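You operate a simulated robot arm through the tools that you are given. There is no shell and no other tool.

You run a simulated two-armed robot. Do the job below in one go: nothing can be reset, and whatever is moved stays where it is left.

## Task
Swap the brown thread cone for the white one and crank the bobbin in the winder full.
Fine: park the brown cone on grey stand A; power stays off, clutch Free till swapped; then Wind, crank, back to Free; bobbin stays, others stay empty.

It is judged by the outcome, as a careful person would: the job done as asked, and still so three seconds after it is handed in. It fails if anything else is knocked over, pushed out of place, dropped, spilled or broken.

## Robot
Two 7-joint arms with two-finger parallel grippers on one trunk that stands fixed in place. Base frame: the origin is at the foot of the trunk, x ahead of it, y to its left, z up; the work surface is at about z = 800. Lengths are in mm, angles in rad, forces in N, time in s.
The left shoulder is at [71, 156, 1130], the right one opposite. Payload 3.91 kg a hand.
The TCP of each hand is the grasp point between the finger pads, 30 mm short of the fingertips. In the tool frame z runs along the fingers and y along their closing line. The gripper opens to 110 mm. The fingers are 20 mm wide and 10 mm thick; the gripper's body (48 by 112 mm) begins 55 mm behind the TCP.
Orientation is told as [roll, pitch, yaw] about the base's x, y, z axes, in that order, counted from this pose: with the fingers straight down and closing along the base's y, the tool's x points along the base's -x, its y along +y and its z along -z.

## Interface
- The arms move only by the tool nudge_tool. It takes "left_steps", "right_steps" or both (then of equal length, played together; a hand with none holds still); each is text: rows parted by semicolons, each of 7 numbers parted by spaces: the turn, a rotation vector about the tool's x, y, z in units of 60 degrees (1.0 is 60 degrees), then the shift along the tool's x, y, z in units of 100 mm (1.0 is 100 mm), then the gripper command, from -1 (shut) to 1 (fully open), values between in proportion. In form: rx ry rz x y z grip; .... A call has 1 to 20 rows; each row is the pose to reach, as a shift and turn from the pose commanded when the call began, along the tool's axes at that moment. A call with a number of a shift or a turn outside -1 to 1 is refused whole. Rows are played at 5 a second. More than 50 mm and 0.15 rad between two rows, or a gripper value outside its range, and nothing of the call is played. A pose out of reach is approached as far as the arm can. The call stops where the force on the tool passes 90 N (or 10 N more than at its start, if that is more) or the arm is blocked; 0.2 s more then pass. The fingers move at their own pace (about 108 mm/s each) and stop on an object; they squeeze with about 38 N. The grip force told is the motor's: it shows also when the fingers shut on nothing. Time passes only in rows, and 0.2 s behind the last, so rows that repeat a pose let the fingers close. It gives the time, the measured TCP pose, the force on the tool (base axes), the opening and the grip force at its end, in the units of the frame above (readings bear some noise), with the torque about the TCP (base axes, N m) and any sound that the robot's microphone picked up.
- Cameras (640 x 400 px; columns grow to the right, rows downward): "scene" is now at [129.7, -48.2, 1372.1]; the picture's right is [-0.51, -0.86, 0.00], its down [-0.38, 0.23, -0.90] and it looks along [0.77, -0.46, -0.44] (base axes); focal length 376 px, centre (320, 200). "left" rides on the left gripper at [72, -17, -103] in its tool frame; the picture's right is [0.23, 0.97, 0.00], its down [-0.76, 0.18, -0.62] and it looks along [-0.61, 0.14, 0.78] (tool axes); focal length 222 px, centre (320, 200). "right" rides on the right gripper at [72, 17, -103] in its tool frame; the picture's right is [-0.23, 0.97, 0.00], its down [-0.76, -0.18, -0.62] and it looks along [-0.61, -0.14, 0.78] (tool axes); focal length 222 px, centre (320, 200). There is no depth. A picture from a camera that has moved, and an enlarged one, comes with that camera's place and axes in the base frame and with its lens.
- snapshot(camera): a new picture of that camera. The clock stands still meanwhile.
- move_column(by): slides the trunk up (or, below 0, down) by that many mm; the arms and the scene camera ride with it, the base frame stays. It gives what a move gives, with no picture.
- turn_head(pan, tilt): turns the head with the scene camera to pan (to the left, within 1.501 rad either way) and tilt (down, from -0.506 to 1.204), counted from straight ahead of the robot. It gives what a move gives.
- inspect(camera, box): a new picture of the part [left, top, right, bottom] of that camera's present view, enlarged. The clock stands still meanwhile.
- hand_in(): hands the job in; it is judged then, once.

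Places have to be worked out from the pictures, the camera data and where the tool is seen. Open the grippers and draw the arms clear of the work before you hand the job in, unless the task says otherwise.

The tools are called after "Emit:" by a JSON object that holds its "name" and its "arguments". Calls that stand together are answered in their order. nudge_tool: Moves the arms, as the interface text tells. Its arguments: {"type":"object","properties":{"left_steps":{"type":"string"},"right_steps":{"type":"string"}},"required":[]} The other tools are called the same way: move_column (by) slides the trunk up or down; turn_head (pan, tilt) turns the head that bears the scene camera; snapshot (camera) takes a picture; inspect (camera, box) takes an enlarged picture of a part of a camera's view; hand_in () hands the job in.

At the start:

```text
time_s: 0.0
left_ee_pos: [752.0, -44.0, 1134.7]
left_ee_rot: [0.0, 0.001, 0.001]
left_force: [0.4, -0.1, 0.0]
left_torque: [-0.03, 0.0, 0.0]
left_grip_width: 110.1
left_grasp_force: 0.0
right_ee_pos: [593.2, -659.5, 1180.8]
right_ee_rot: [0.0, -0.001, -0.001]
right_force: [0.7, -0.5, -0.7]
right_torque: [0.01, 0.0, -0.01]
right_grip_width: 110.0
right_grasp_force: 0.1
trunk travel left (down, up): [-575.0, 365.0]
head pan, tilt: [-0.541, 0.454]
```

scene: 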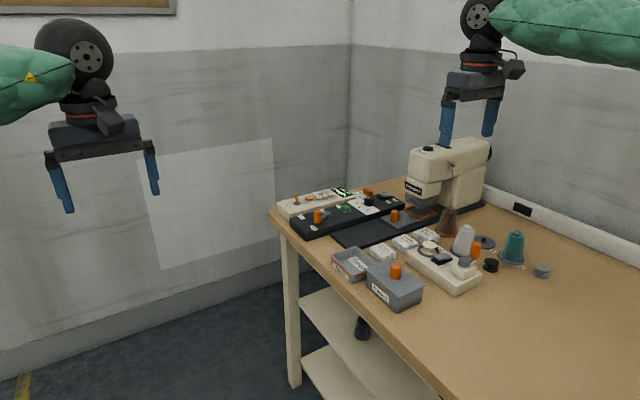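
right: 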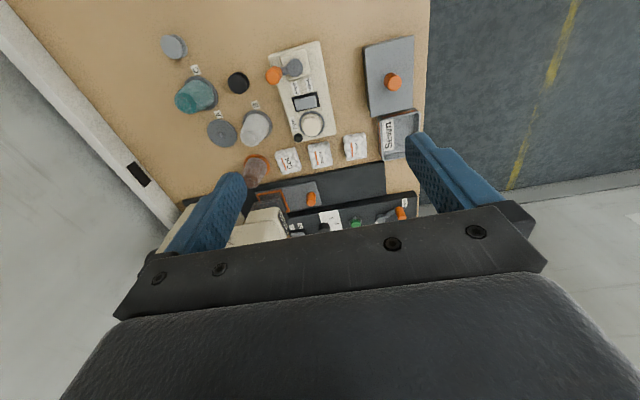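
left: 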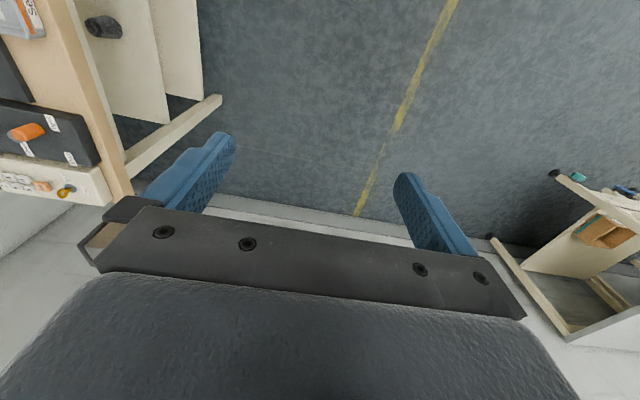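

The workbench lies to the robot's right-front; I'll zoom in on the table area in the scene camera and the right camera to identify the parts.

Emit:
{"name": "inspect", "arguments": {"camera": "scene", "box": [380, 190, 560, 303]}}

Emit:
{"name": "inspect", "arguments": {"camera": "scene", "box": [260, 160, 440, 273]}}

Emit:
{"name": "inspect", "arguments": {"camera": "right", "box": [150, 20, 430, 195]}}

Emit:
{"name": "inspect", "arguments": {"camera": "right", "box": [150, 140, 430, 260]}}

```text
3.54 times, centred on (470, 246) of scene
camera zoom: at [129.7, -48.2, 1372.1], right [-0.51, -0.86, 0.0], down [-0.38, 0.23, -0.9], along [0.77, -0.46, -0.44], focal length 1330 px, centre (-211, 35)
```

zoom: 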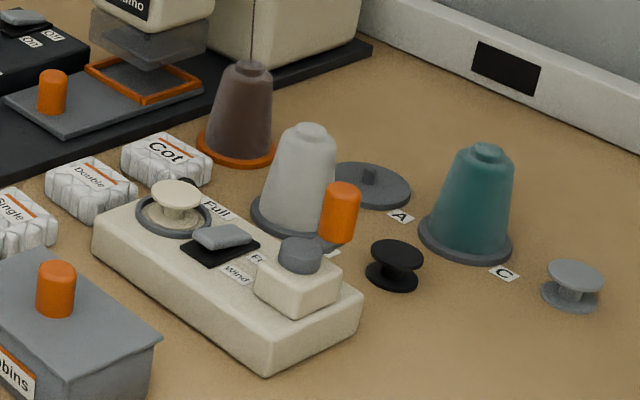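

```text
3.54 times, centred on (350, 216) of scene
camera zoom: at [129.7, -48.2, 1372.1], right [-0.51, -0.86, 0.0], down [-0.38, 0.23, -0.9], along [0.77, -0.46, -0.44], focal length 1330 px, centre (214, 142)
```

zoom: 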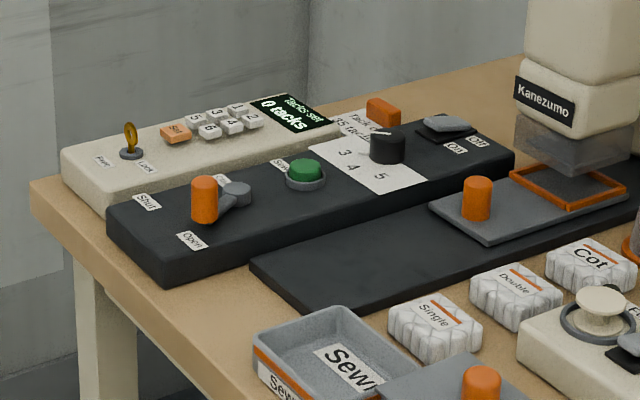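

```text
2.29 times, centred on (290, 108) of right
camera zoom: at [521.2, -642.8, 1284.2], right [0.23, 0.97, 0.0], down [0.76, -0.18, 0.62], along [0.61, -0.14, -0.78], focal length 508 px, centre (389, 411)
```

zoom: 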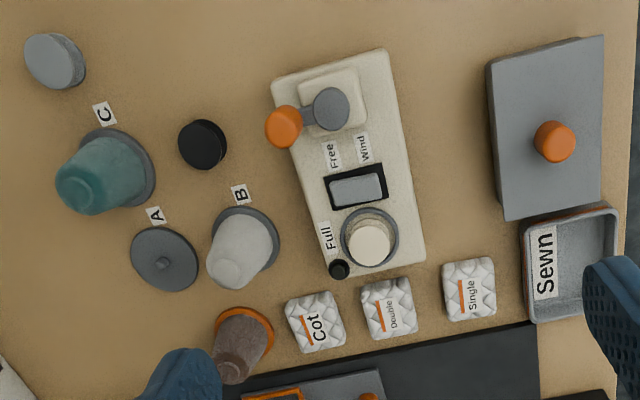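

```text
2.29 times, centred on (290, 200) of right
camera zoom: at [521.2, -642.8, 1284.2], right [0.23, 0.97, 0.0], down [0.76, -0.18, 0.62], along [0.61, -0.14, -0.78], focal length 508 px, centre (389, 200)
```

zoom: 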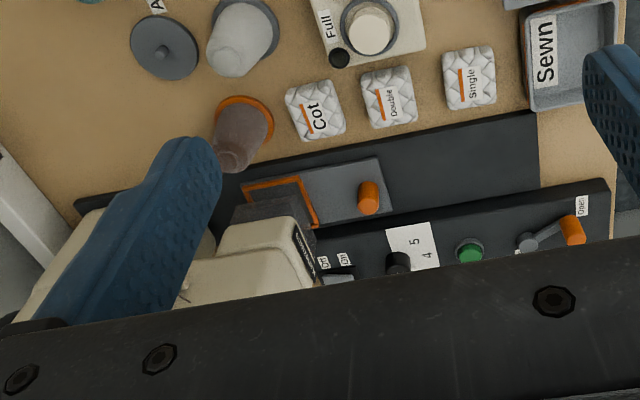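

From both cameras I estimate: brown cone/spindle ≈ (753,-856), white cone (stand B) ≈ (663,-818), empty stand A ≈ (659,-898), crank pivot ≈ (570,-698), winder bobbin ≈ (679,-695). I'll fly the right hand high over the area with a yaw of -45° to learn its reach and see more closely.

Emit:
{"name": "nudge_tool", "arguments": {"right_steps": "0 0 0.127 -0.158 -0.158 0 1; 0 0 0.254 -0.317 -0.317 0 1; 0 0 0.381 -0.475 -0.475 0 1; 0 0 0.508 -0.633 -0.633 0 1; 0 0 0.635 -0.792 -0.792 0 1; 0 0 0.762 -0.95 -0.95 0 1"}}

```text
time_s: 1.4
left_ee_pos: [753.1, -44.8, 1134.9]
left_ee_rot: [0.0, 0.0, 0.0]
left_force: [0.2, -0.8, -0.8]
left_torque: [-0.01, 0.02, 0.03]
left_grip_width: 109.9
left_grasp_force: 0.1
right_ee_pos: [688.4, -754.6, 1179.5]
right_ee_rot: [-0.003, 0.002, -0.799]
right_force: [-0.3, 0.1, -0.2]
right_torque: [-0.03, 0.02, 0.02]
right_grip_width: 110.1
right_grasp_force: 0.0
trunk travel left (down, up): [-575.0, 365.0]
head pan, tilt: [-0.541, 0.454]
```

The arm tracked fine to (688,-755,1180). I'll take the right camera view and a scene view from here.

Emit:
{"name": "snapshot", "arguments": {"camera": "right"}}

Emit:
{"name": "snapshot", "arguments": {"camera": "scene"}}

```text
taken
camera right: at [650.2, -691.1, 1282.4], right [0.86, 0.52, 0.0], down [0.4, -0.67, 0.62], along [0.32, -0.53, -0.78], focal length 222 px, centre (320, 200)
```

right: 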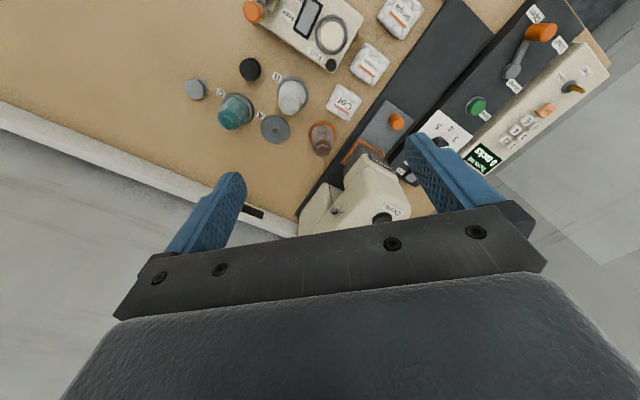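

```text
taken
camera scene: at [130.5, -48.3, 1372.0], right [-0.51, -0.86, 0.0], down [-0.38, 0.23, -0.9], along [0.77, -0.46, -0.44], focal length 376 px, centre (320, 200)
```

scene: 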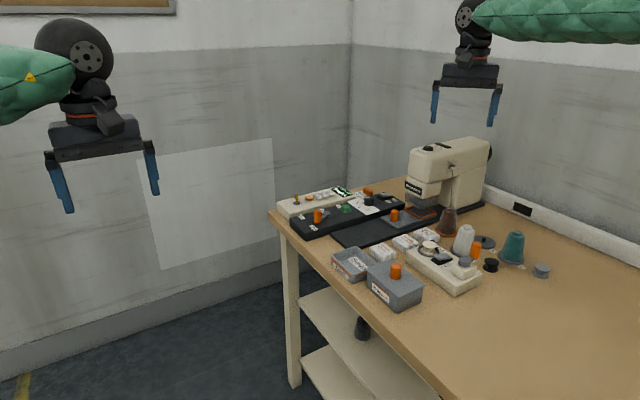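

I'll enlarge the cone region and the winder region of the right camera's view.

Emit:
{"name": "inspect", "arguments": {"camera": "right", "box": [180, 50, 380, 175]}}

Emit:
{"name": "inspect", "arguments": {"camera": "right", "box": [230, 0, 390, 100]}}

Emit:
{"name": "inspect", "arguments": {"camera": "right", "box": [280, 100, 440, 230]}}

```text
3.20 times, centred on (280, 112) of right
camera zoom: at [650.2, -691.1, 1282.4], right [0.86, 0.52, 0.0], down [0.4, -0.67, 0.62], along [0.32, -0.53, -0.78], focal length 711 px, centre (448, 480)
```

zoom: 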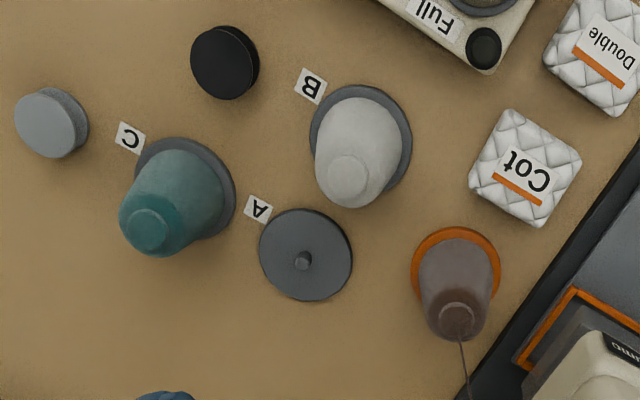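

```text
4.00 times, centred on (310, 50) of right
camera zoom: at [650.2, -691.1, 1282.4], right [0.86, 0.52, 0.0], down [0.4, -0.67, 0.62], along [0.32, -0.53, -0.78], focal length 888 px, centre (360, 800)
```

zoom: 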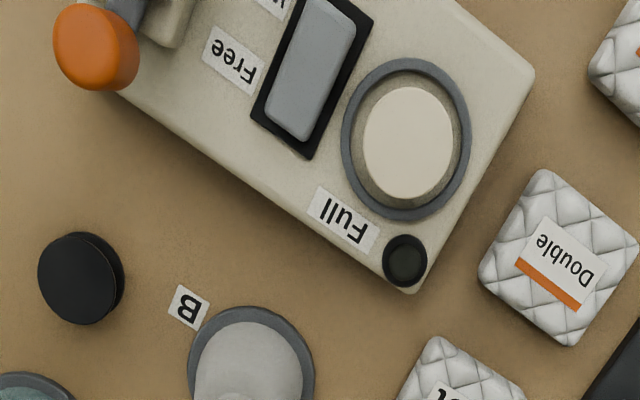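

```text
3.08 times, centred on (360, 165) of right
camera zoom: at [650.2, -691.1, 1282.4], right [0.86, 0.52, 0.0], down [0.4, -0.67, 0.62], along [0.32, -0.53, -0.78], focal length 684 px, centre (197, 308)
```

zoom: 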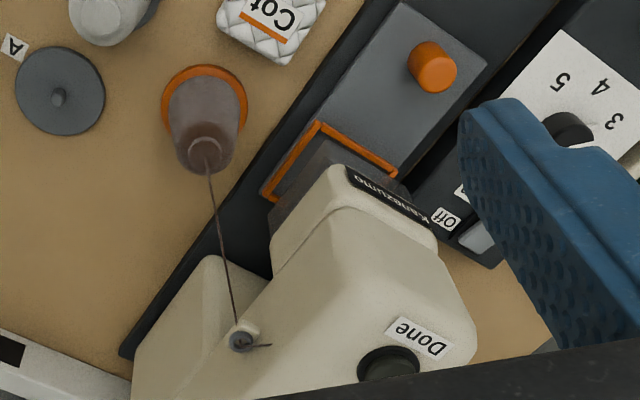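

From this view: brown spindle ≈ (755,-856), stand A ≈ (660,-899), white/stand B ≈ (660,-814), and the brown thread runs to a guide on the machine. Next I test reach by going outward and down to z≈1080.

Emit:
{"name": "nudge_tool", "arguments": {"right_steps": "0 0 0 -0.2 -0.04 0.2 1; 0 0 0 -0.4 -0.08 0.4 1; 0 0 0 -0.6 -0.12 0.6 1; 0 0 0 -0.8 -0.16 0.8 1; 0 0 0 -1.0 -0.2 1.0 1; 0 0 0 -1.0 -0.2 1.0 1"}}

```text
time_s: 2.8
left_ee_pos: [751.4, -44.5, 1135.6]
left_ee_rot: [0.0, 0.0, 0.0]
left_force: [-0.5, 0.1, 0.1]
left_torque: [-0.01, -0.06, 0.03]
left_grip_width: 109.8
left_grasp_force: 0.0
right_ee_pos: [744.0, -839.2, 1080.3]
right_ee_rot: [-0.001, 0.0, -0.798]
right_force: [0.1, -0.3, -0.4]
right_torque: [0.02, -0.01, -0.02]
right_grip_width: 109.9
right_grasp_force: 0.1
trunk travel left (down, up): [-575.0, 365.0]
head pan, tilt: [-0.541, 0.454]
```

Vertical reach at (744,-839) works. I'll look from here.

Emit:
{"name": "snapshot", "arguments": {"camera": "right"}}

Emit:
{"name": "inspect", "arguments": {"camera": "scene", "box": [370, 80, 600, 240]}}

```text
taken
camera right: at [705.7, -776.6, 1183.7], right [0.86, 0.52, 0.0], down [0.4, -0.67, 0.62], along [0.32, -0.53, -0.78], focal length 222 px, centre (320, 200)
```

right: 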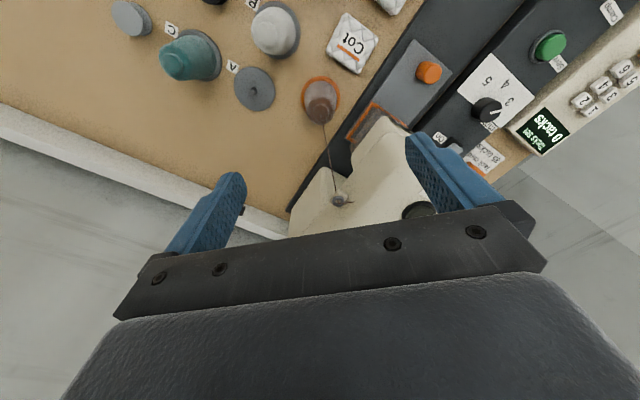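

```text
2.50 times, centred on (485, 160) of scene
camera zoom: at [129.1, -47.9, 1372.2], right [-0.51, -0.86, 0.0], down [-0.38, 0.23, -0.9], along [0.77, -0.46, -0.44], focal length 939 px, centre (-92, 300)
```

zoom: 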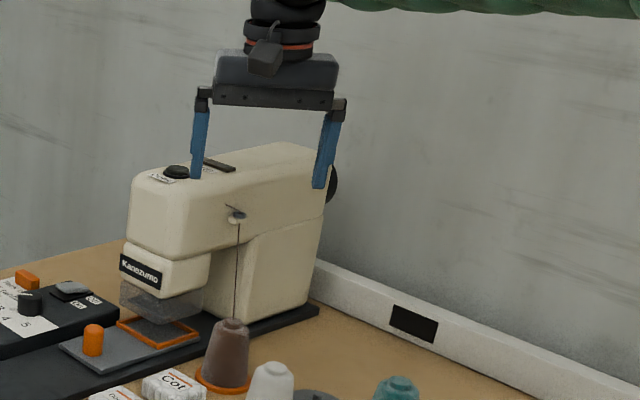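

The machine's front face sits near x≈812, so a 45° closing line would be tight there; I'll return yaw to 0 (closing along y, parallel to the machine) while staying high.

Emit:
{"name": "nudge_tool", "arguments": {"right_steps": "0 0 -0.127 -0.016 -0.025 0 1; 0 0 -0.254 -0.031 -0.05 0 1; 0 0 -0.381 -0.047 -0.075 0 1; 0 0 -0.508 -0.063 -0.1 0 1; 0 0 -0.635 -0.078 -0.125 0 1; 0 0 -0.762 -0.094 -0.147 0 1; 0 0 -0.762 -0.094 -0.147 0 1"}}

```text
time_s: 4.4
left_ee_pos: [751.1, -43.2, 1135.1]
left_ee_rot: [-0.001, -0.001, 0.004]
left_force: [0.1, -0.1, 0.7]
left_torque: [-0.02, 0.01, 0.01]
left_grip_width: 110.1
left_grasp_force: 0.1
right_ee_pos: [740.8, -857.6, 1081.2]
right_ee_rot: [-0.001, 0.002, 0.001]
right_force: [0.3, -0.6, -0.2]
right_torque: [-0.01, 0.0, 0.03]
right_grip_width: 110.2
right_grasp_force: 0.0
trunk travel left (down, up): [-575.0, 365.0]
head pan, tilt: [-0.541, 0.454]
```

At (741,-858,1081) with yaw 0. Now I tilt the fingers 12° toward +x (wrist leans back from the machine) and lower to z≈1000.

Emit:
{"name": "nudge_tool", "arguments": {"right_steps": "0 -0.067 0 -0.03 0.005 0.25 1; 0 -0.134 0 -0.06 0.01 0.5 1; 0 -0.2 0 -0.09 0.016 0.8 1; 0 -0.2 0 -0.09 0.016 0.8 1"}}

Emit:
{"name": "snapshot", "arguments": {"camera": "right"}}

Emit:
{"name": "inspect", "arguments": {"camera": "scene", "box": [370, 80, 600, 240]}}

```text
time_s: 5.4
left_ee_pos: [751.9, -43.7, 1136.1]
left_ee_rot: [0.001, 0.001, 0.001]
left_force: [-0.6, -0.2, 0.0]
left_torque: [0.01, 0.03, 0.03]
left_grip_width: 110.3
left_grasp_force: 0.1
right_ee_pos: [748.6, -855.1, 1003.4]
right_ee_rot: [0.001, -0.211, 0.004]
right_force: [0.3, 0.9, 0.1]
right_torque: [0.03, -0.01, 0.02]
right_grip_width: 109.9
right_grasp_force: 0.0
trunk travel left (down, up): [-575.0, 365.0]
head pan, tilt: [-0.541, 0.454]
```

```text
taken
camera right: at [657.5, -837.9, 1088.8], right [0.22, 0.97, 0.05], down [0.62, -0.18, 0.77], along [0.76, -0.14, -0.64], focal length 222 px, centre (320, 200)
```

right: 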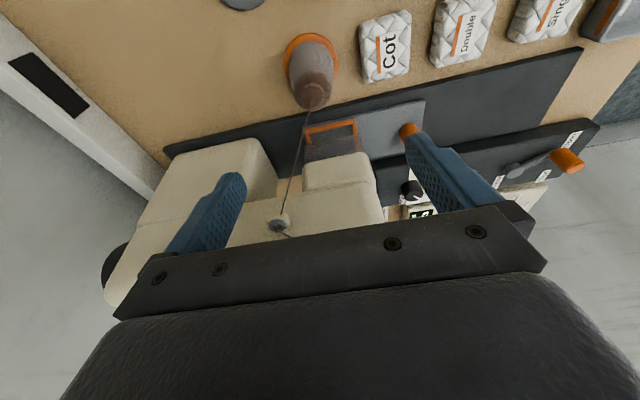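

```text
2.50 times, centred on (485, 160) of scene
camera zoom: at [129.7, -47.6, 1372.2], right [-0.51, -0.86, 0.0], down [-0.38, 0.23, -0.9], along [0.77, -0.46, -0.44], focal length 939 px, centre (-92, 300)
```

zoom: 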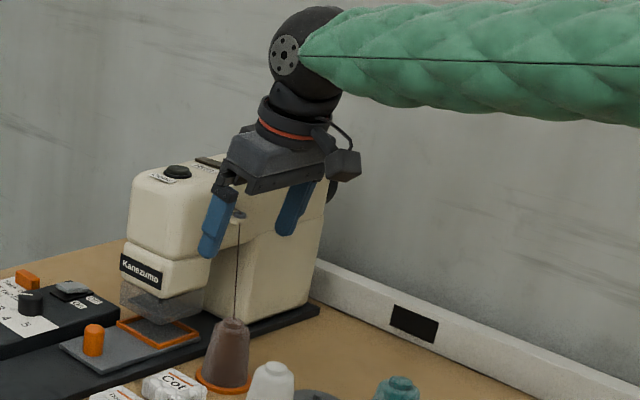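

I'll enlarge the cone in this close view to refine its position and size.

Emit:
{"name": "inspect", "arguments": {"camera": "right", "box": [240, 0, 400, 120]}}

Emit:
{"name": "inspect", "arguments": {"camera": "right", "box": [100, 100, 420, 300]}}

```text
3.33 times, centred on (320, 60) of right
camera zoom: at [657.5, -837.9, 1088.8], right [0.22, 0.97, 0.05], down [0.62, -0.18, 0.77], along [0.76, -0.14, -0.64], focal length 740 px, centre (320, 667)
```

zoom: 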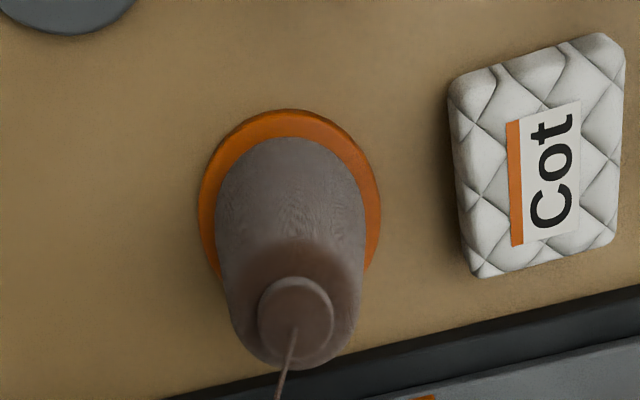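

```text
2.00 times, centred on (260, 200) of right
camera zoom: at [657.5, -837.9, 1088.8], right [0.22, 0.97, 0.05], down [0.62, -0.18, 0.77], along [0.76, -0.14, -0.64], focal length 444 px, centre (440, 200)
```

zoom: 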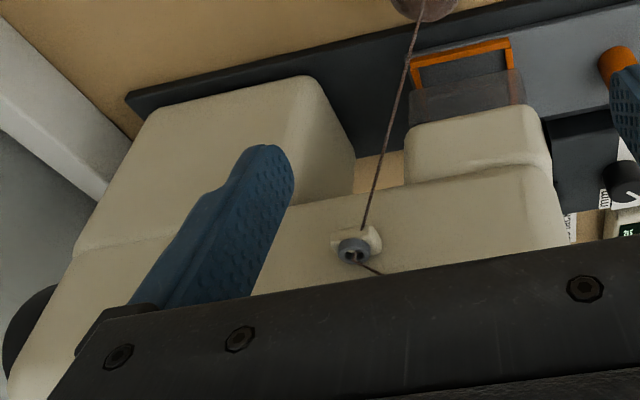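

Refined: brown spindle ≈ (756,-856.5), cone top z≈872, mid diameter ≈45 mm; the "Cot" pad edge at y≈-798 means I must not open fingers fully there. I'll shift the hand by (-96,-43) so stand A appears at the same pixels, to measure the offset precisely.

Emit:
{"name": "nudge_tool", "arguments": {"right_steps": "0 0 0 0.313 -0.143 -0.067 1; 0 0 0 0.626 -0.287 -0.134 1; 0 0 0 0.939 -0.43 -0.201 0.38; 0 0 0 0.939 -0.43 -0.201 0.38"}}

Emit:
{"name": "inspect", "arguments": {"camera": "right", "box": [240, 0, 400, 120]}}

Emit:
{"name": "snapshot", "arguments": {"camera": "right"}}

```text
time_s: 6.4
left_ee_pos: [752.7, -43.4, 1136.3]
left_ee_rot: [-0.001, 0.002, 0.002]
left_force: [0.6, 0.6, 0.5]
left_torque: [0.01, 0.01, 0.0]
left_grip_width: 109.9
left_grasp_force: 0.2
right_ee_pos: [653.4, -897.8, 1003.8]
right_ee_rot: [-0.001, -0.209, 0.001]
right_force: [-0.5, -0.1, 0.0]
right_torque: [0.0, -0.01, 0.0]
right_grip_width: 76.0
right_grasp_force: 0.0
trunk travel left (down, up): [-575.0, 365.0]
head pan, tilt: [-0.541, 0.454]
```

```text
3.33 times, centred on (320, 60) of right
camera zoom: at [560.1, -881.5, 1089.1], right [0.22, 0.97, 0.05], down [0.62, -0.18, 0.77], along [0.76, -0.14, -0.64], focal length 740 px, centre (320, 667)
```

zoom: 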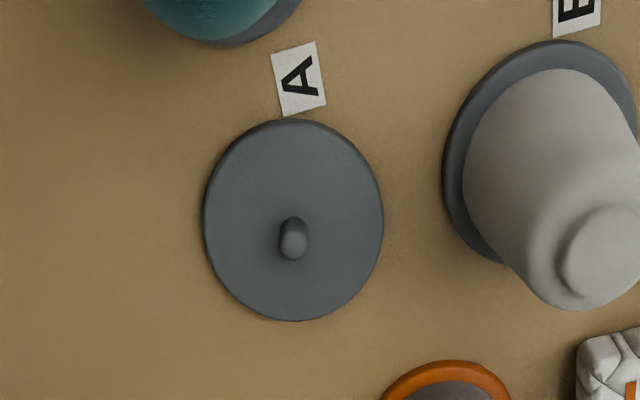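

```text
taken
camera right: at [560.1, -881.5, 1089.1], right [0.22, 0.97, 0.05], down [0.62, -0.18, 0.77], along [0.76, -0.14, -0.64], focal length 222 px, centre (320, 200)
```

right: 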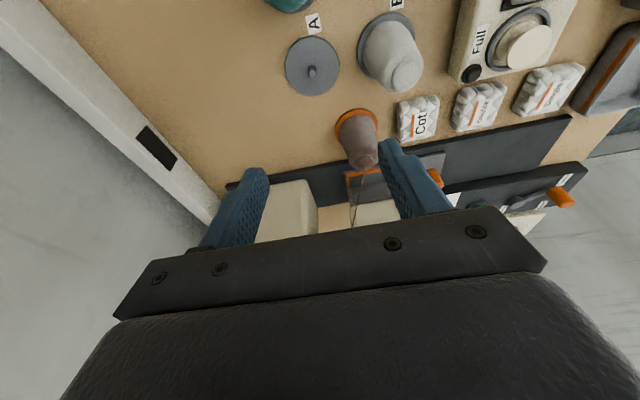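

Stand A's centre ≈ (661.8,-899.5), peg ~11 mm tall. With opening 76 mm set, I go back above the brown cone at about (755.5,-856.8,983).

Emit:
{"name": "nudge_tool", "arguments": {"right_steps": "0 0 0 -0.24 0.103 0.103 0.38; 0 0 0 -0.48 0.206 0.205 0.38; 0 0 0 -0.72 0.31 0.308 0.38; 0 0 0 -0.959 0.413 0.41 0.38; 0 0 0 -0.959 0.413 0.41 0.38"}}

Emit:
{"name": "snapshot", "arguments": {"camera": "right"}}

Emit:
{"name": "inspect", "arguments": {"camera": "scene", "box": [390, 120, 550, 240]}}

```text
time_s: 7.6
left_ee_pos: [749.7, -45.5, 1136.2]
left_ee_rot: [-0.002, -0.001, -0.001]
left_force: [-0.2, 0.5, -0.3]
left_torque: [-0.02, 0.01, 0.01]
left_grip_width: 110.0
left_grasp_force: 0.1
right_ee_pos: [754.9, -858.3, 982.3]
right_ee_rot: [-0.002, -0.21, 0.001]
right_force: [-0.5, 0.6, -0.2]
right_torque: [-0.02, 0.01, 0.01]
right_grip_width: 75.7
right_grasp_force: 0.0
trunk travel left (down, up): [-575.0, 365.0]
head pan, tilt: [-0.541, 0.454]
```

```text
taken
camera right: at [662.6, -840.9, 1067.8], right [0.22, 0.97, 0.05], down [0.62, -0.18, 0.77], along [0.76, -0.14, -0.64], focal length 222 px, centre (320, 200)
```

right: 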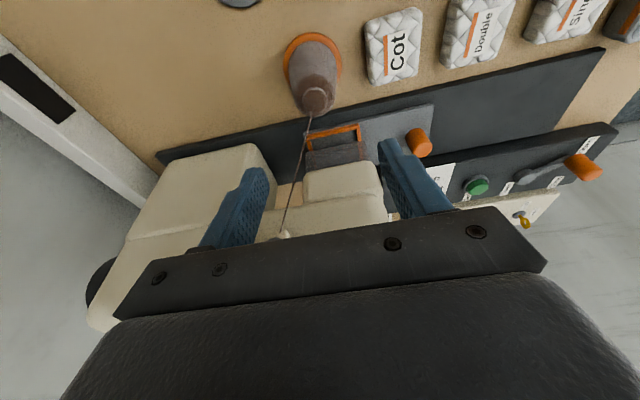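

```text
3.33 times, centred on (470, 180) of scene
camera zoom: at [128.8, -48.8, 1372.2], right [-0.51, -0.86, 0.0], down [-0.38, 0.23, -0.9], along [0.77, -0.46, -0.44], focal length 1252 px, centre (-180, 267)
```

zoom: 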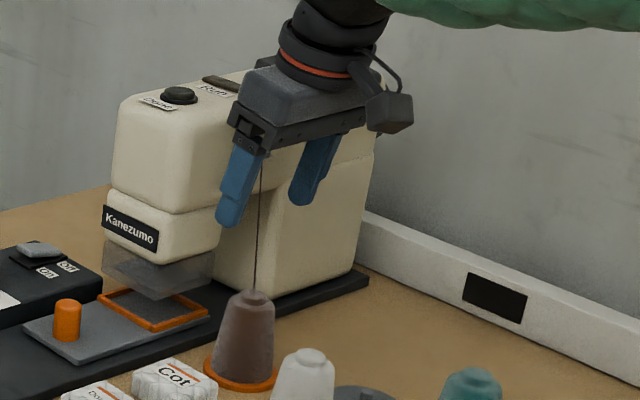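

Gripper is centred above the brown cone with good machine clearance. I lower 70 mm straight down, then check alignment before going further.

Emit:
{"name": "nudge_tool", "arguments": {"right_steps": "0 0 0 0.049 0.002 0.228 0.38; 0 0 0 0.098 0.005 0.456 0.38; 0 0 0 0.147 0.005 0.685 0.38; 0 0 0 0.147 0.005 0.685 0.38"}}

Emit:
{"name": "snapshot", "arguments": {"camera": "right"}}

Emit:
{"name": "inspect", "arguments": {"camera": "scene", "box": [390, 140, 550, 260]}}

```text
time_s: 8.6
left_ee_pos: [751.2, -43.4, 1135.2]
left_ee_rot: [0.001, -0.001, 0.0]
left_force: [-0.1, 0.4, 0.0]
left_torque: [0.02, 0.0, 0.0]
left_grip_width: 110.0
left_grasp_force: 0.1
right_ee_pos: [755.0, -855.8, 911.1]
right_ee_rot: [0.0, -0.209, 0.0]
right_force: [-0.6, -0.8, 0.3]
right_torque: [0.03, -0.04, 0.01]
right_grip_width: 75.8
right_grasp_force: 0.0
trunk travel left (down, up): [-575.0, 365.0]
head pan, tilt: [-0.541, 0.454]
```

```text
taken
camera right: at [662.7, -839.7, 997.7], right [0.22, 0.97, 0.05], down [0.62, -0.18, 0.77], along [0.76, -0.14, -0.64], focal length 222 px, centre (320, 200)
```

right: 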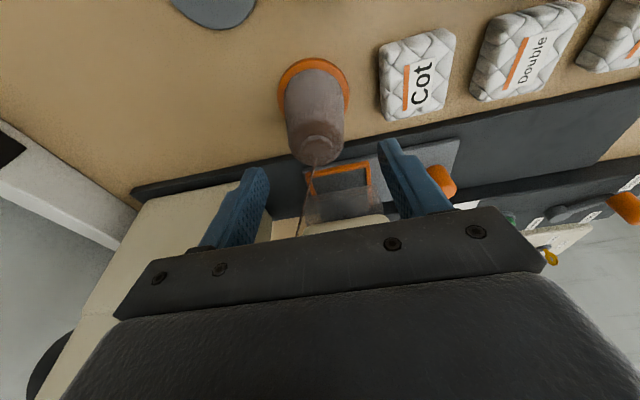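

```text
3.33 times, centred on (470, 200) of scene
camera zoom: at [129.4, -48.0, 1372.2], right [-0.51, -0.86, 0.0], down [-0.38, 0.23, -0.9], along [0.77, -0.46, -0.44], focal length 1252 px, centre (-180, 200)
```

zoom: 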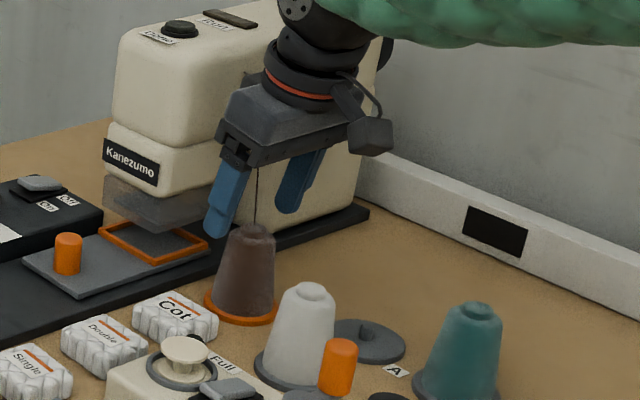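

Alignment looks right, fingers straddle the cone. Lowering another 68 mm to z≈843.

Emit:
{"name": "nudge_tool", "arguments": {"right_steps": "0 0 0 0.036 0 0.166 0.38; 0 0 0 0.071 0 0.333 0.38; 0 0 0 0.107 0 0.5 0.38; 0 0 0 0.142 0 0.665 0.38; 0 0 0 0.142 0 0.665 0.38"}}

Emit:
{"name": "snapshot", "arguments": {"camera": "right"}}

Emit:
{"name": "inspect", "arguments": {"camera": "scene", "box": [390, 140, 550, 260]}}

```text
time_s: 9.8
left_ee_pos: [751.1, -43.6, 1136.4]
left_ee_rot: [-0.001, 0.001, 0.0]
left_force: [0.3, -0.4, 0.7]
left_torque: [-0.01, 0.0, -0.03]
left_grip_width: 110.0
left_grasp_force: 0.0
right_ee_pos: [753.6, -855.4, 842.8]
right_ee_rot: [0.001, -0.209, 0.003]
right_force: [0.3, 0.0, 0.0]
right_torque: [0.01, -0.01, 0.04]
right_grip_width: 75.9
right_grasp_force: 0.1
trunk travel left (down, up): [-575.0, 365.0]
head pan, tilt: [-0.541, 0.454]
```

```text
taken
camera right: at [662.6, -839.4, 928.8], right [0.22, 0.97, 0.05], down [0.62, -0.18, 0.77], along [0.76, -0.14, -0.64], focal length 222 px, centre (320, 200)
```

right: 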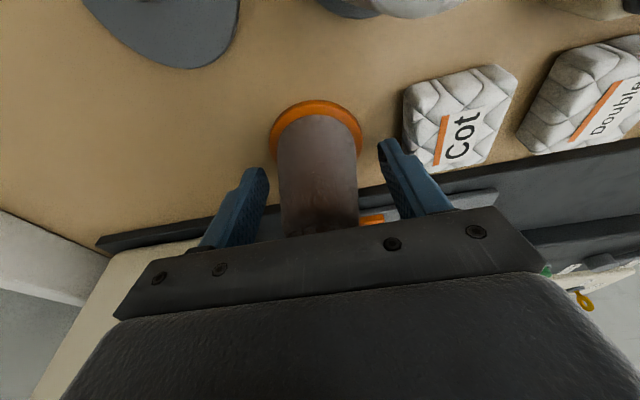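

```text
3.33 times, centred on (470, 200) of scene
camera zoom: at [129.5, -48.0, 1372.2], right [-0.51, -0.86, 0.0], down [-0.38, 0.23, -0.9], along [0.77, -0.46, -0.44], focal length 1252 px, centre (-180, 200)
```

zoom: 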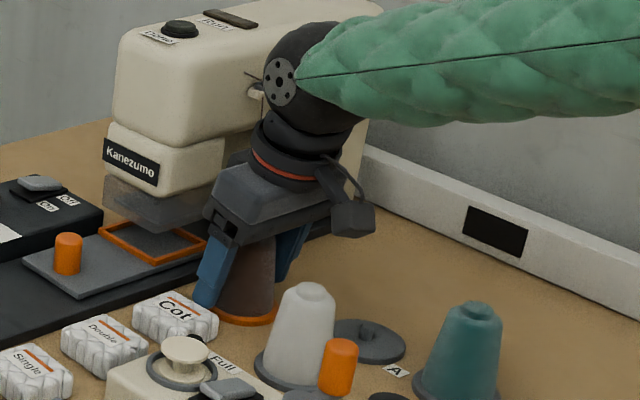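

Cone sits between the pads. Closing the grip in place.

Emit:
{"name": "nudge_tool", "arguments": {"right_steps": "0 0 0 0 0 0 0; 0 0 0 0 0 0 -0.3; 0 0 0 0 0 0 -1; 0 0 0 0 0 0 -1"}}

```text
time_s: 10.8
left_ee_pos: [752.5, -44.1, 1136.0]
left_ee_rot: [0.0, -0.001, 0.0]
left_force: [0.2, -0.4, -0.7]
left_torque: [0.01, -0.01, 0.03]
left_grip_width: 110.1
left_grasp_force: 0.2
right_ee_pos: [754.5, -856.0, 843.1]
right_ee_rot: [0.001, -0.209, 0.0]
right_force: [-0.8, 0.2, -0.9]
right_torque: [0.02, 0.0, -0.01]
right_grip_width: 51.3
right_grasp_force: 38.1
trunk travel left (down, up): [-575.0, 365.0]
head pan, tilt: [-0.541, 0.454]
```

Gripped at 51 mm with 38 N. Lifting straight up 50 mm.

Emit:
{"name": "nudge_tool", "arguments": {"right_steps": "0 0 0 -0.021 0 -0.098 -1; 0 0 0 -0.042 0 -0.196 -1; 0 0 0 -0.063 0 -0.293 -1; 0 0 0 -0.084 0 -0.391 -1; 0 0 0 -0.105 0 -0.489 -1; 0 0 0 -0.105 0 -0.489 -1"}}

Emit:
{"name": "snapshot", "arguments": {"camera": "right"}}

Emit:
{"name": "inspect", "arguments": {"camera": "scene", "box": [390, 140, 550, 260]}}

```text
time_s: 12.2
left_ee_pos: [752.6, -44.5, 1135.7]
left_ee_rot: [0.001, 0.001, 0.002]
left_force: [-0.1, -0.1, 0.1]
left_torque: [0.0, 0.0, 0.01]
left_grip_width: 109.8
left_grasp_force: 0.0
right_ee_pos: [755.4, -857.0, 892.1]
right_ee_rot: [0.001, -0.209, 0.0]
right_force: [0.0, 0.4, -0.7]
right_torque: [-0.01, 0.03, 0.01]
right_grip_width: 51.2
right_grasp_force: 37.7
trunk travel left (down, up): [-575.0, 365.0]
head pan, tilt: [-0.541, 0.454]
```

```text
taken
camera right: at [662.9, -840.1, 977.5], right [0.22, 0.97, 0.05], down [0.62, -0.18, 0.77], along [0.76, -0.14, -0.64], focal length 222 px, centre (320, 200)
```

right: 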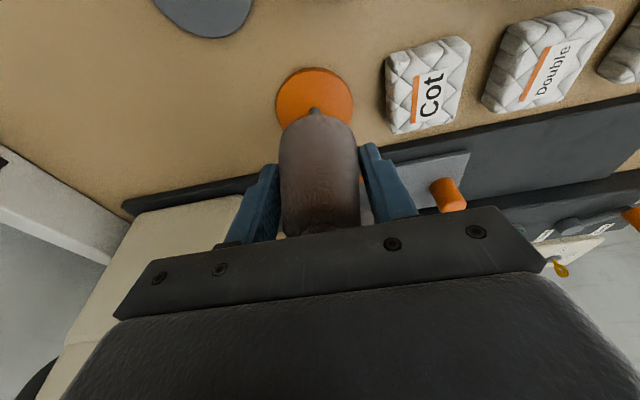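

```text
3.33 times, centred on (470, 200) of scene
camera zoom: at [130.0, -48.5, 1372.1], right [-0.51, -0.86, 0.0], down [-0.38, 0.23, -0.9], along [0.77, -0.46, -0.44], focal length 1252 px, centre (-180, 200)
```

zoom: 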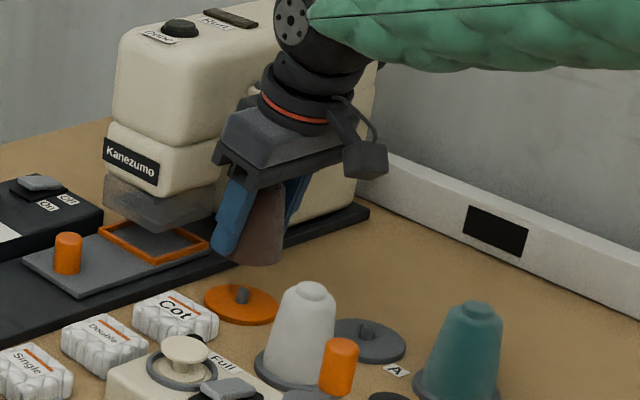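

The brown cone is lifted clear and the orange spindle with its peg is visible. I'll zoom on it for a precise spindle position.

Emit:
{"name": "inspect", "arguments": {"camera": "right", "box": [240, 40, 400, 160]}}

```text
3.33 times, centred on (320, 100) of right
camera zoom: at [662.9, -840.1, 977.5], right [0.22, 0.97, 0.05], down [0.62, -0.18, 0.77], along [0.76, -0.14, -0.64], focal length 740 px, centre (320, 533)
```

zoom: 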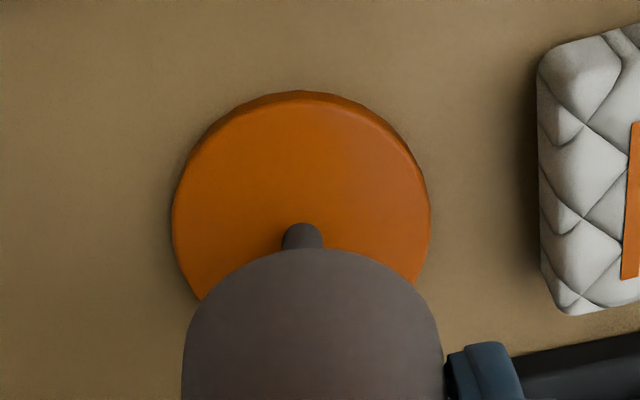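

The hand-to-spindle geometry is now a pixel template (peg at col 302, row 222; disc 172–431, top 90). I move by (-93.5,-42.7,0) to stand A and will match the same template there.

Emit:
{"name": "nudge_tool", "arguments": {"right_steps": "0 0 0 0.183 -0.085 -0.039 -1; 0 0 0 0.366 -0.171 -0.078 -1; 0 0 0 0.548 -0.256 -0.118 -1; 0 0 0 0.731 -0.342 -0.157 -1; 0 0 0 0.914 -0.427 -0.196 -1; 0 0 0 0.914 -0.427 -0.196 -1"}}

Emit:
{"name": "inspect", "arguments": {"camera": "right", "box": [240, 40, 400, 160]}}

Emit:
{"name": "inspect", "arguments": {"camera": "scene", "box": [410, 160, 570, 280]}}

```text
time_s: 13.6
left_ee_pos: [751.6, -42.8, 1135.6]
left_ee_rot: [-0.001, 0.001, 0.003]
left_force: [0.3, -0.1, -0.5]
left_torque: [0.02, 0.01, 0.03]
left_grip_width: 109.8
left_grasp_force: 0.1
right_ee_pos: [663.3, -899.0, 892.2]
right_ee_rot: [0.004, -0.206, 0.0]
right_force: [1.3, 0.7, -1.3]
right_torque: [0.01, 0.05, 0.03]
right_grip_width: 51.3
right_grasp_force: 38.4
trunk travel left (down, up): [-575.0, 365.0]
head pan, tilt: [-0.541, 0.454]
```

```text
3.33 times, centred on (320, 100) of right
camera zoom: at [570.1, -881.3, 978.4], right [0.22, 0.97, 0.05], down [0.62, -0.18, 0.77], along [0.76, -0.14, -0.64], focal length 740 px, centre (320, 533)
```

zoom: 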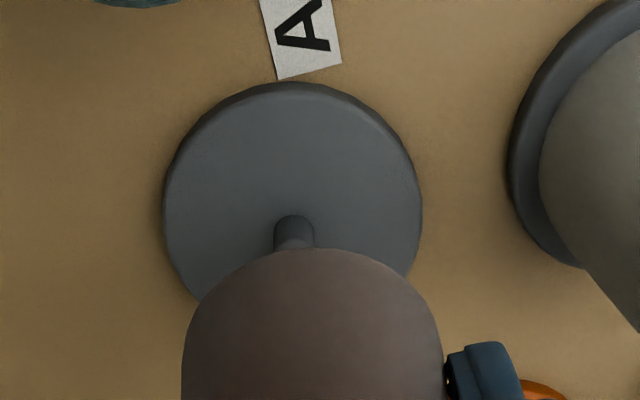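

```text
3.33 times, centred on (490, 220) of scene
camera zoom: at [130.4, -47.8, 1372.0], right [-0.51, -0.86, 0.0], down [-0.38, 0.23, -0.9], along [0.77, -0.46, -0.44], focal length 1252 px, centre (-247, 133)
```

zoom: 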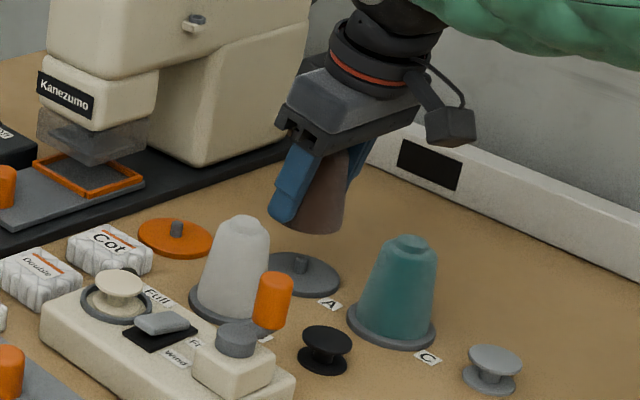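

Template comparison: disc A appears 8.5 px left and 8 px up of the target, so the hand must move about (-1.75,-1.6) mm. Applying and rechecking.

Emit:
{"name": "nudge_tool", "arguments": {"right_steps": "0 0 0 0.017 -0.016 -0.004 -1; 0 0 0 0.017 -0.016 -0.004 -1; 0 0 0 0.017 -0.016 -0.004 -1"}}

Emit:
{"name": "inspect", "arguments": {"camera": "right", "box": [240, 40, 400, 160]}}

```text
time_s: 14.4
left_ee_pos: [751.5, -43.3, 1135.5]
left_ee_rot: [-0.001, 0.001, -0.001]
left_force: [0.0, 0.0, 0.7]
left_torque: [0.01, 0.0, 0.0]
left_grip_width: 110.2
left_grasp_force: 0.0
right_ee_pos: [661.4, -900.3, 892.8]
right_ee_rot: [0.0, -0.21, 0.0]
right_force: [-0.4, -0.1, -1.1]
right_torque: [-0.02, -0.02, -0.01]
right_grip_width: 51.4
right_grasp_force: 38.2
trunk travel left (down, up): [-575.0, 365.0]
head pan, tilt: [-0.541, 0.454]
```

```text
3.33 times, centred on (320, 100) of right
camera zoom: at [568.2, -883.4, 978.5], right [0.22, 0.97, 0.05], down [0.62, -0.18, 0.77], along [0.76, -0.14, -0.64], focal length 740 px, centre (320, 533)
```

zoom: 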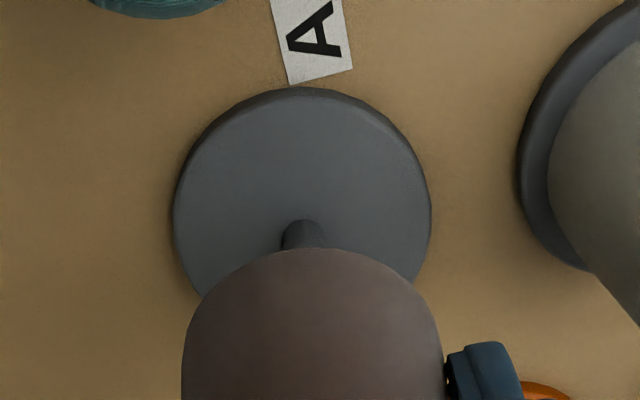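

Column now matches; row is 4 px short (~0.8 mm). I add that and lower 44 mm, leaving a few mm to settle.

Emit:
{"name": "nudge_tool", "arguments": {"right_steps": "0 0 0 0.025 0 0.105 -1; 0 0 0 0.05 0 0.213 -1; 0 0 0 0.075 0 0.321 -1; 0 0 0 0.1 0 0.428 -1; 0 0 0 0.1 0 0.428 -1"}}

Emit:
{"name": "inspect", "arguments": {"camera": "right", "box": [220, 60, 420, 210]}}

Emit:
{"name": "inspect", "arguments": {"camera": "scene", "box": [430, 180, 550, 270]}}

```text
time_s: 15.6
left_ee_pos: [751.9, -43.7, 1135.3]
left_ee_rot: [-0.002, 0.0, 0.001]
left_force: [0.1, 0.6, 0.8]
left_torque: [-0.01, 0.01, 0.02]
left_grip_width: 110.0
left_grasp_force: 0.0
right_ee_pos: [659.0, -900.0, 851.0]
right_ee_rot: [0.0, -0.209, 0.0]
right_force: [0.5, -1.3, -1.2]
right_torque: [0.0, 0.01, 0.02]
right_grip_width: 50.9
right_grasp_force: 38.5
trunk travel left (down, up): [-575.0, 365.0]
head pan, tilt: [-0.541, 0.454]
```

```text
2.67 times, centred on (320, 135) of right
camera zoom: at [566.6, -883.4, 935.5], right [0.22, 0.97, 0.05], down [0.62, -0.18, 0.77], along [0.76, -0.14, -0.64], focal length 592 px, centre (320, 373)
```

zoom: 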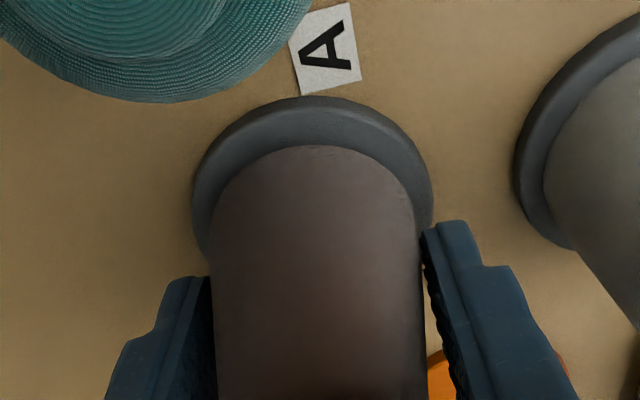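

```text
4.44 times, centred on (490, 225) of scene
camera zoom: at [129.6, -48.2, 1372.1], right [-0.51, -0.86, 0.0], down [-0.38, 0.23, -0.9], along [0.77, -0.46, -0.44], focal length 1670 px, centre (-436, 89)
```

zoom: 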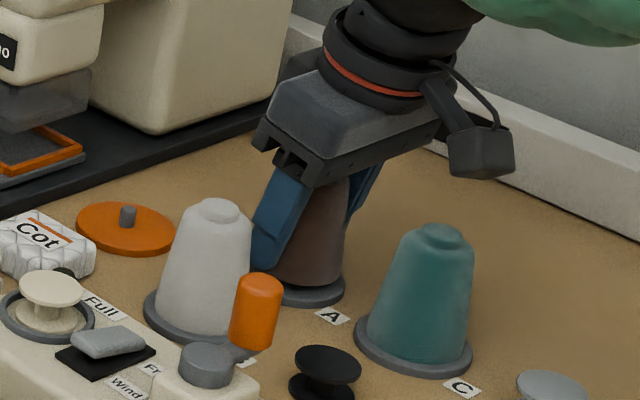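

No contact force, peg is entering the cone. Lowering the last ~5 mm in small steps while checking force.

Emit:
{"name": "nudge_tool", "arguments": {"right_steps": "0 0 0 0.003 0 0.015 -1; 0 0 0 0.006 0 0.029 -1; 0 0 0 0.008 0 0.039 -1; 0 0 0 0.008 0 0.039 -1"}}

```text
time_s: 16.6
left_ee_pos: [752.1, -44.1, 1136.5]
left_ee_rot: [-0.001, 0.0, 0.0]
left_force: [0.3, -0.2, 0.3]
left_torque: [0.02, 0.02, -0.03]
left_grip_width: 109.8
left_grasp_force: 0.1
right_ee_pos: [658.7, -900.6, 846.5]
right_ee_rot: [0.001, -0.21, 0.0]
right_force: [-0.4, -0.1, -0.9]
right_torque: [-0.01, -0.01, 0.03]
right_grip_width: 51.0
right_grasp_force: 38.5
trunk travel left (down, up): [-575.0, 365.0]
head pan, tilt: [-0.541, 0.454]
```

z=846.5, still no contact; seated height should be about 843. Going 3 mm more.

Emit:
{"name": "nudge_tool", "arguments": {"right_steps": "0 0 0 0.002 0 0.01 -1; 0 0 0 0.004 0 0.02 -1; 0 0 0 0.006 0 0.028 -1; 0 0 0 0.006 0 0.028 -1"}}

Emit:
{"name": "inspect", "arguments": {"camera": "scene", "box": [450, 200, 530, 260]}}

```text
time_s: 17.6
left_ee_pos: [751.9, -44.4, 1134.1]
left_ee_rot: [0.0, -0.003, 0.003]
left_force: [-0.2, 0.6, 0.4]
left_torque: [0.02, 0.0, -0.01]
left_grip_width: 110.1
left_grasp_force: 0.0
right_ee_pos: [658.6, -901.1, 842.0]
right_ee_rot: [-0.001, -0.209, -0.001]
right_force: [0.8, -0.1, -1.4]
right_torque: [0.02, -0.02, 0.0]
right_grip_width: 50.8
right_grasp_force: 38.1
trunk travel left (down, up): [-575.0, 365.0]
head pan, tilt: [-0.541, 0.454]
```

```text
6.67 times, centred on (490, 230) of scene
camera zoom: at [129.8, -48.4, 1372.1], right [-0.51, -0.86, 0.0], down [-0.38, 0.23, -0.9], along [0.77, -0.46, -0.44], focal length 2505 px, centre (-813, 0)
```

zoom: 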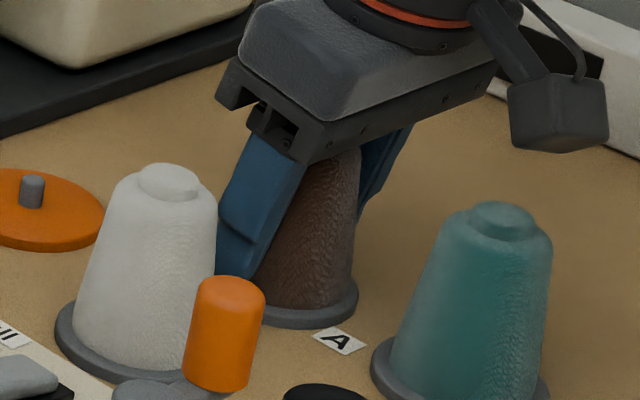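

Looks seated or within a millimetre. One more 1.5 mm to feel contact.

Emit:
{"name": "nudge_tool", "arguments": {"right_steps": "0 0 0 0.0015 0 0.007 -1; 0 0 0 0.003 0 0.015 -1; 0 0 0 0.003 0 0.015 -1"}}

```text
time_s: 18.4
left_ee_pos: [751.4, -44.0, 1136.6]
left_ee_rot: [-0.001, 0.0, -0.001]
left_force: [-0.8, 0.5, 0.3]
left_torque: [0.0, -0.01, -0.01]
left_grip_width: 110.0
left_grasp_force: 0.0
right_ee_pos: [659.5, -902.0, 843.1]
right_ee_rot: [0.0, -0.211, 0.001]
right_force: [-0.6, -0.1, 6.9]
right_torque: [0.0, 0.1, 0.03]
right_grip_width: 51.2
right_grasp_force: 38.1
trunk travel left (down, up): [-575.0, 365.0]
head pan, tilt: [-0.541, 0.454]
```

Contact felt (6.9 N up): the brown cone is seated on stand A. Opening to ~72 mm only (white cone is close).

Emit:
{"name": "nudge_tool", "arguments": {"right_steps": "0 0 0 0 0 0 0; 0 0 0 0 0 0 0.2; 0 0 0 0 0 0 0.31; 0 0 0 0 0 0 0.31"}}

Emit:
{"name": "snapshot", "arguments": {"camera": "right"}}

```text
time_s: 19.4
left_ee_pos: [751.2, -44.4, 1136.4]
left_ee_rot: [0.0, 0.0, 0.002]
left_force: [0.0, 0.3, 0.2]
left_torque: [0.01, 0.06, 0.03]
left_grip_width: 110.2
left_grasp_force: 0.1
right_ee_pos: [659.1, -900.7, 841.0]
right_ee_rot: [-0.001, -0.209, 0.0]
right_force: [-0.2, 0.3, -1.5]
right_torque: [0.02, -0.02, 0.02]
right_grip_width: 72.0
right_grasp_force: 0.0
trunk travel left (down, up): [-575.0, 365.0]
head pan, tilt: [-0.541, 0.454]
```

```text
taken
camera right: at [567.1, -884.6, 926.9], right [0.22, 0.97, 0.05], down [0.62, -0.18, 0.77], along [0.76, -0.14, -0.64], focal length 222 px, centre (320, 200)
```

right: 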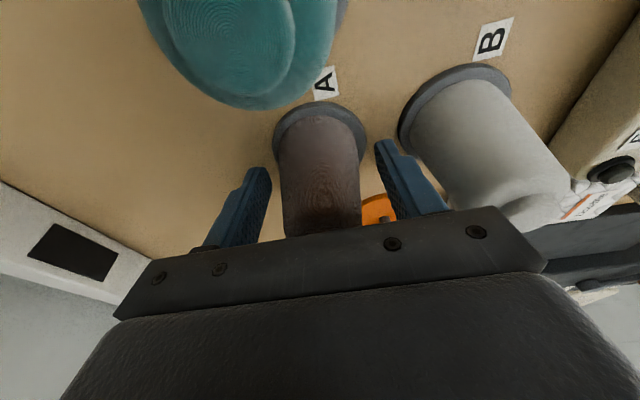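

Brown cone stands on A. Raising straight up 100 mm to clear the cones.

Emit:
{"name": "nudge_tool", "arguments": {"right_steps": "0 0 0 -0.052 0 -0.245 0.31; 0 0 0 -0.105 0 -0.489 0.31; 0 0 0 -0.157 0 -0.733 0.31; 0 0 0 -0.209 0 -0.978 0.31; 0 0 0 -0.209 0 -0.978 0.31"}}

Emit:
{"name": "snapshot", "arguments": {"camera": "right"}}

Emit:
{"name": "inspect", "arguments": {"camera": "scene", "box": [410, 160, 570, 280]}}

```text
time_s: 20.6
left_ee_pos: [751.0, -44.6, 1135.3]
left_ee_rot: [0.0, -0.001, 0.001]
left_force: [-0.8, 0.0, 0.7]
left_torque: [0.0, 0.01, 0.0]
left_grip_width: 109.8
left_grasp_force: 0.1
right_ee_pos: [661.3, -904.0, 941.3]
right_ee_rot: [0.001, -0.207, 0.001]
right_force: [-0.6, -0.5, 0.3]
right_torque: [-0.01, 0.01, 0.01]
right_grip_width: 72.2
right_grasp_force: 0.1
trunk travel left (down, up): [-575.0, 365.0]
head pan, tilt: [-0.541, 0.454]
```

```text
taken
camera right: at [568.2, -885.9, 1027.3], right [0.22, 0.97, 0.05], down [0.62, -0.18, 0.77], along [0.76, -0.14, -0.64], focal length 222 px, centre (320, 200)
```

right: 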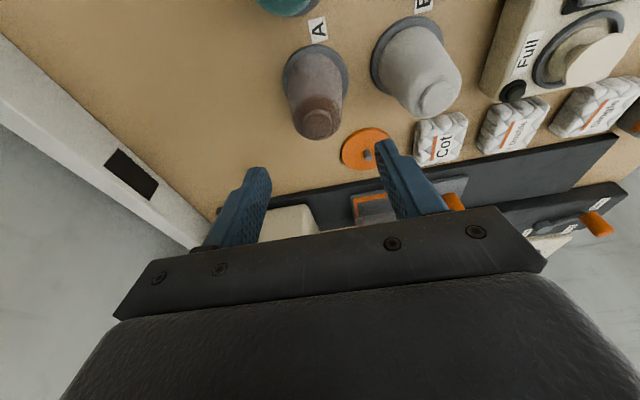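

```text
3.33 times, centred on (490, 220) of scene
camera zoom: at [129.9, -48.7, 1372.1], right [-0.51, -0.86, 0.0], down [-0.38, 0.23, -0.9], along [0.77, -0.46, -0.44], focal length 1252 px, centre (-247, 133)
```

zoom: 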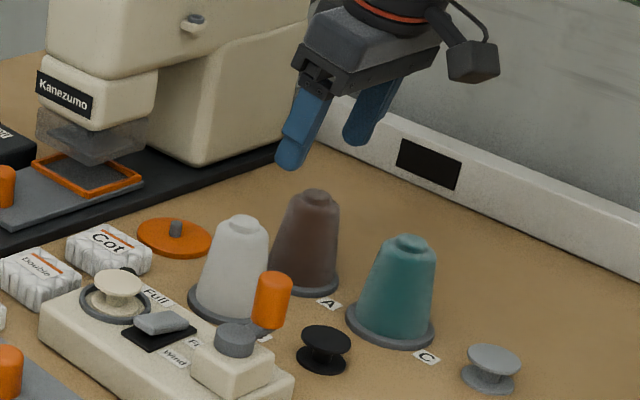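

I take a zoomed template of the brown cone on A from this pose, to compare with the white cone at the same relative pose.

Emit:
{"name": "inspect", "arguments": {"camera": "right", "box": [240, 30, 400, 150]}}

```text
3.33 times, centred on (320, 90) of right
camera zoom: at [568.2, -885.9, 1027.3], right [0.22, 0.97, 0.05], down [0.62, -0.18, 0.77], along [0.76, -0.14, -0.64], focal length 740 px, centre (320, 567)
```

zoom: 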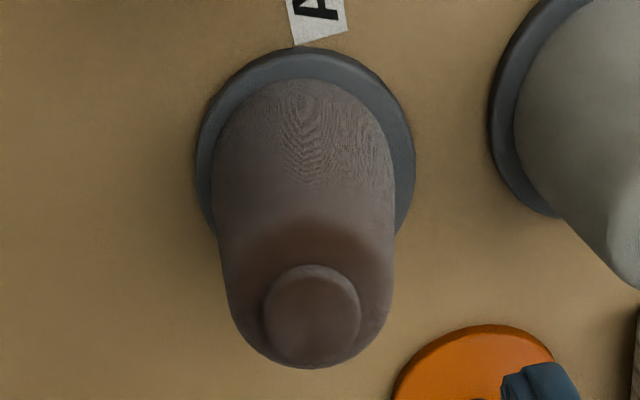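

Template for A at this height: disc 196–415, top row 48, nub (311,315). Moving +86 mm in y over the white cone on B.

Emit:
{"name": "nudge_tool", "arguments": {"right_steps": "0 0 0 0 0.29 0 0.31; 0 0 0 0 0.58 0 0.31; 0 0 0 0 0.86 0 0.31; 0 0 0 0 0.86 0 0.31"}}

Emit:
{"name": "inspect", "arguments": {"camera": "right", "box": [240, 30, 400, 150]}}

Emit:
{"name": "snapshot", "arguments": {"camera": "right"}}

```text
time_s: 21.6
left_ee_pos: [750.7, -43.9, 1135.6]
left_ee_rot: [0.0, -0.001, 0.0]
left_force: [0.0, 0.1, 0.1]
left_torque: [-0.01, -0.04, 0.03]
left_grip_width: 109.9
left_grasp_force: 0.0
right_ee_pos: [661.4, -814.2, 941.2]
right_ee_rot: [0.0, -0.208, 0.001]
right_force: [-0.3, -0.1, 0.7]
right_torque: [0.03, 0.02, 0.0]
right_grip_width: 72.1
right_grasp_force: 0.0
trunk travel left (down, up): [-575.0, 365.0]
head pan, tilt: [-0.541, 0.454]
```

```text
3.33 times, centred on (320, 90) of right
camera zoom: at [568.4, -798.1, 1026.4], right [0.22, 0.97, 0.05], down [0.62, -0.18, 0.77], along [0.76, -0.14, -0.64], focal length 740 px, centre (320, 567)
```

zoom: 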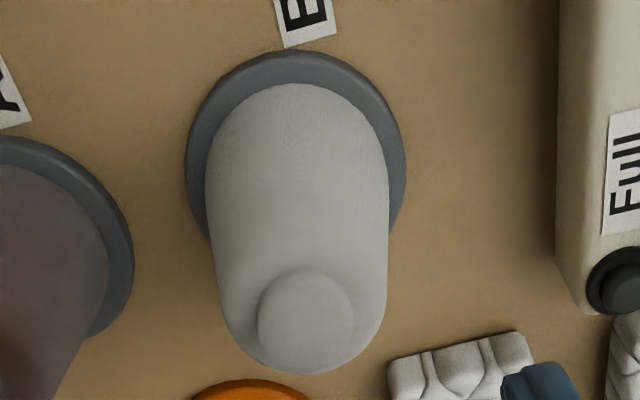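

```text
taken
camera right: at [568.4, -798.1, 1026.4], right [0.22, 0.97, 0.05], down [0.62, -0.18, 0.77], along [0.76, -0.14, -0.64], focal length 222 px, centre (320, 200)
```

right: 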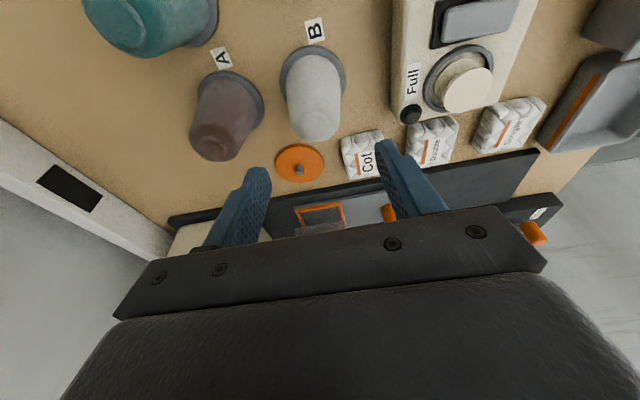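

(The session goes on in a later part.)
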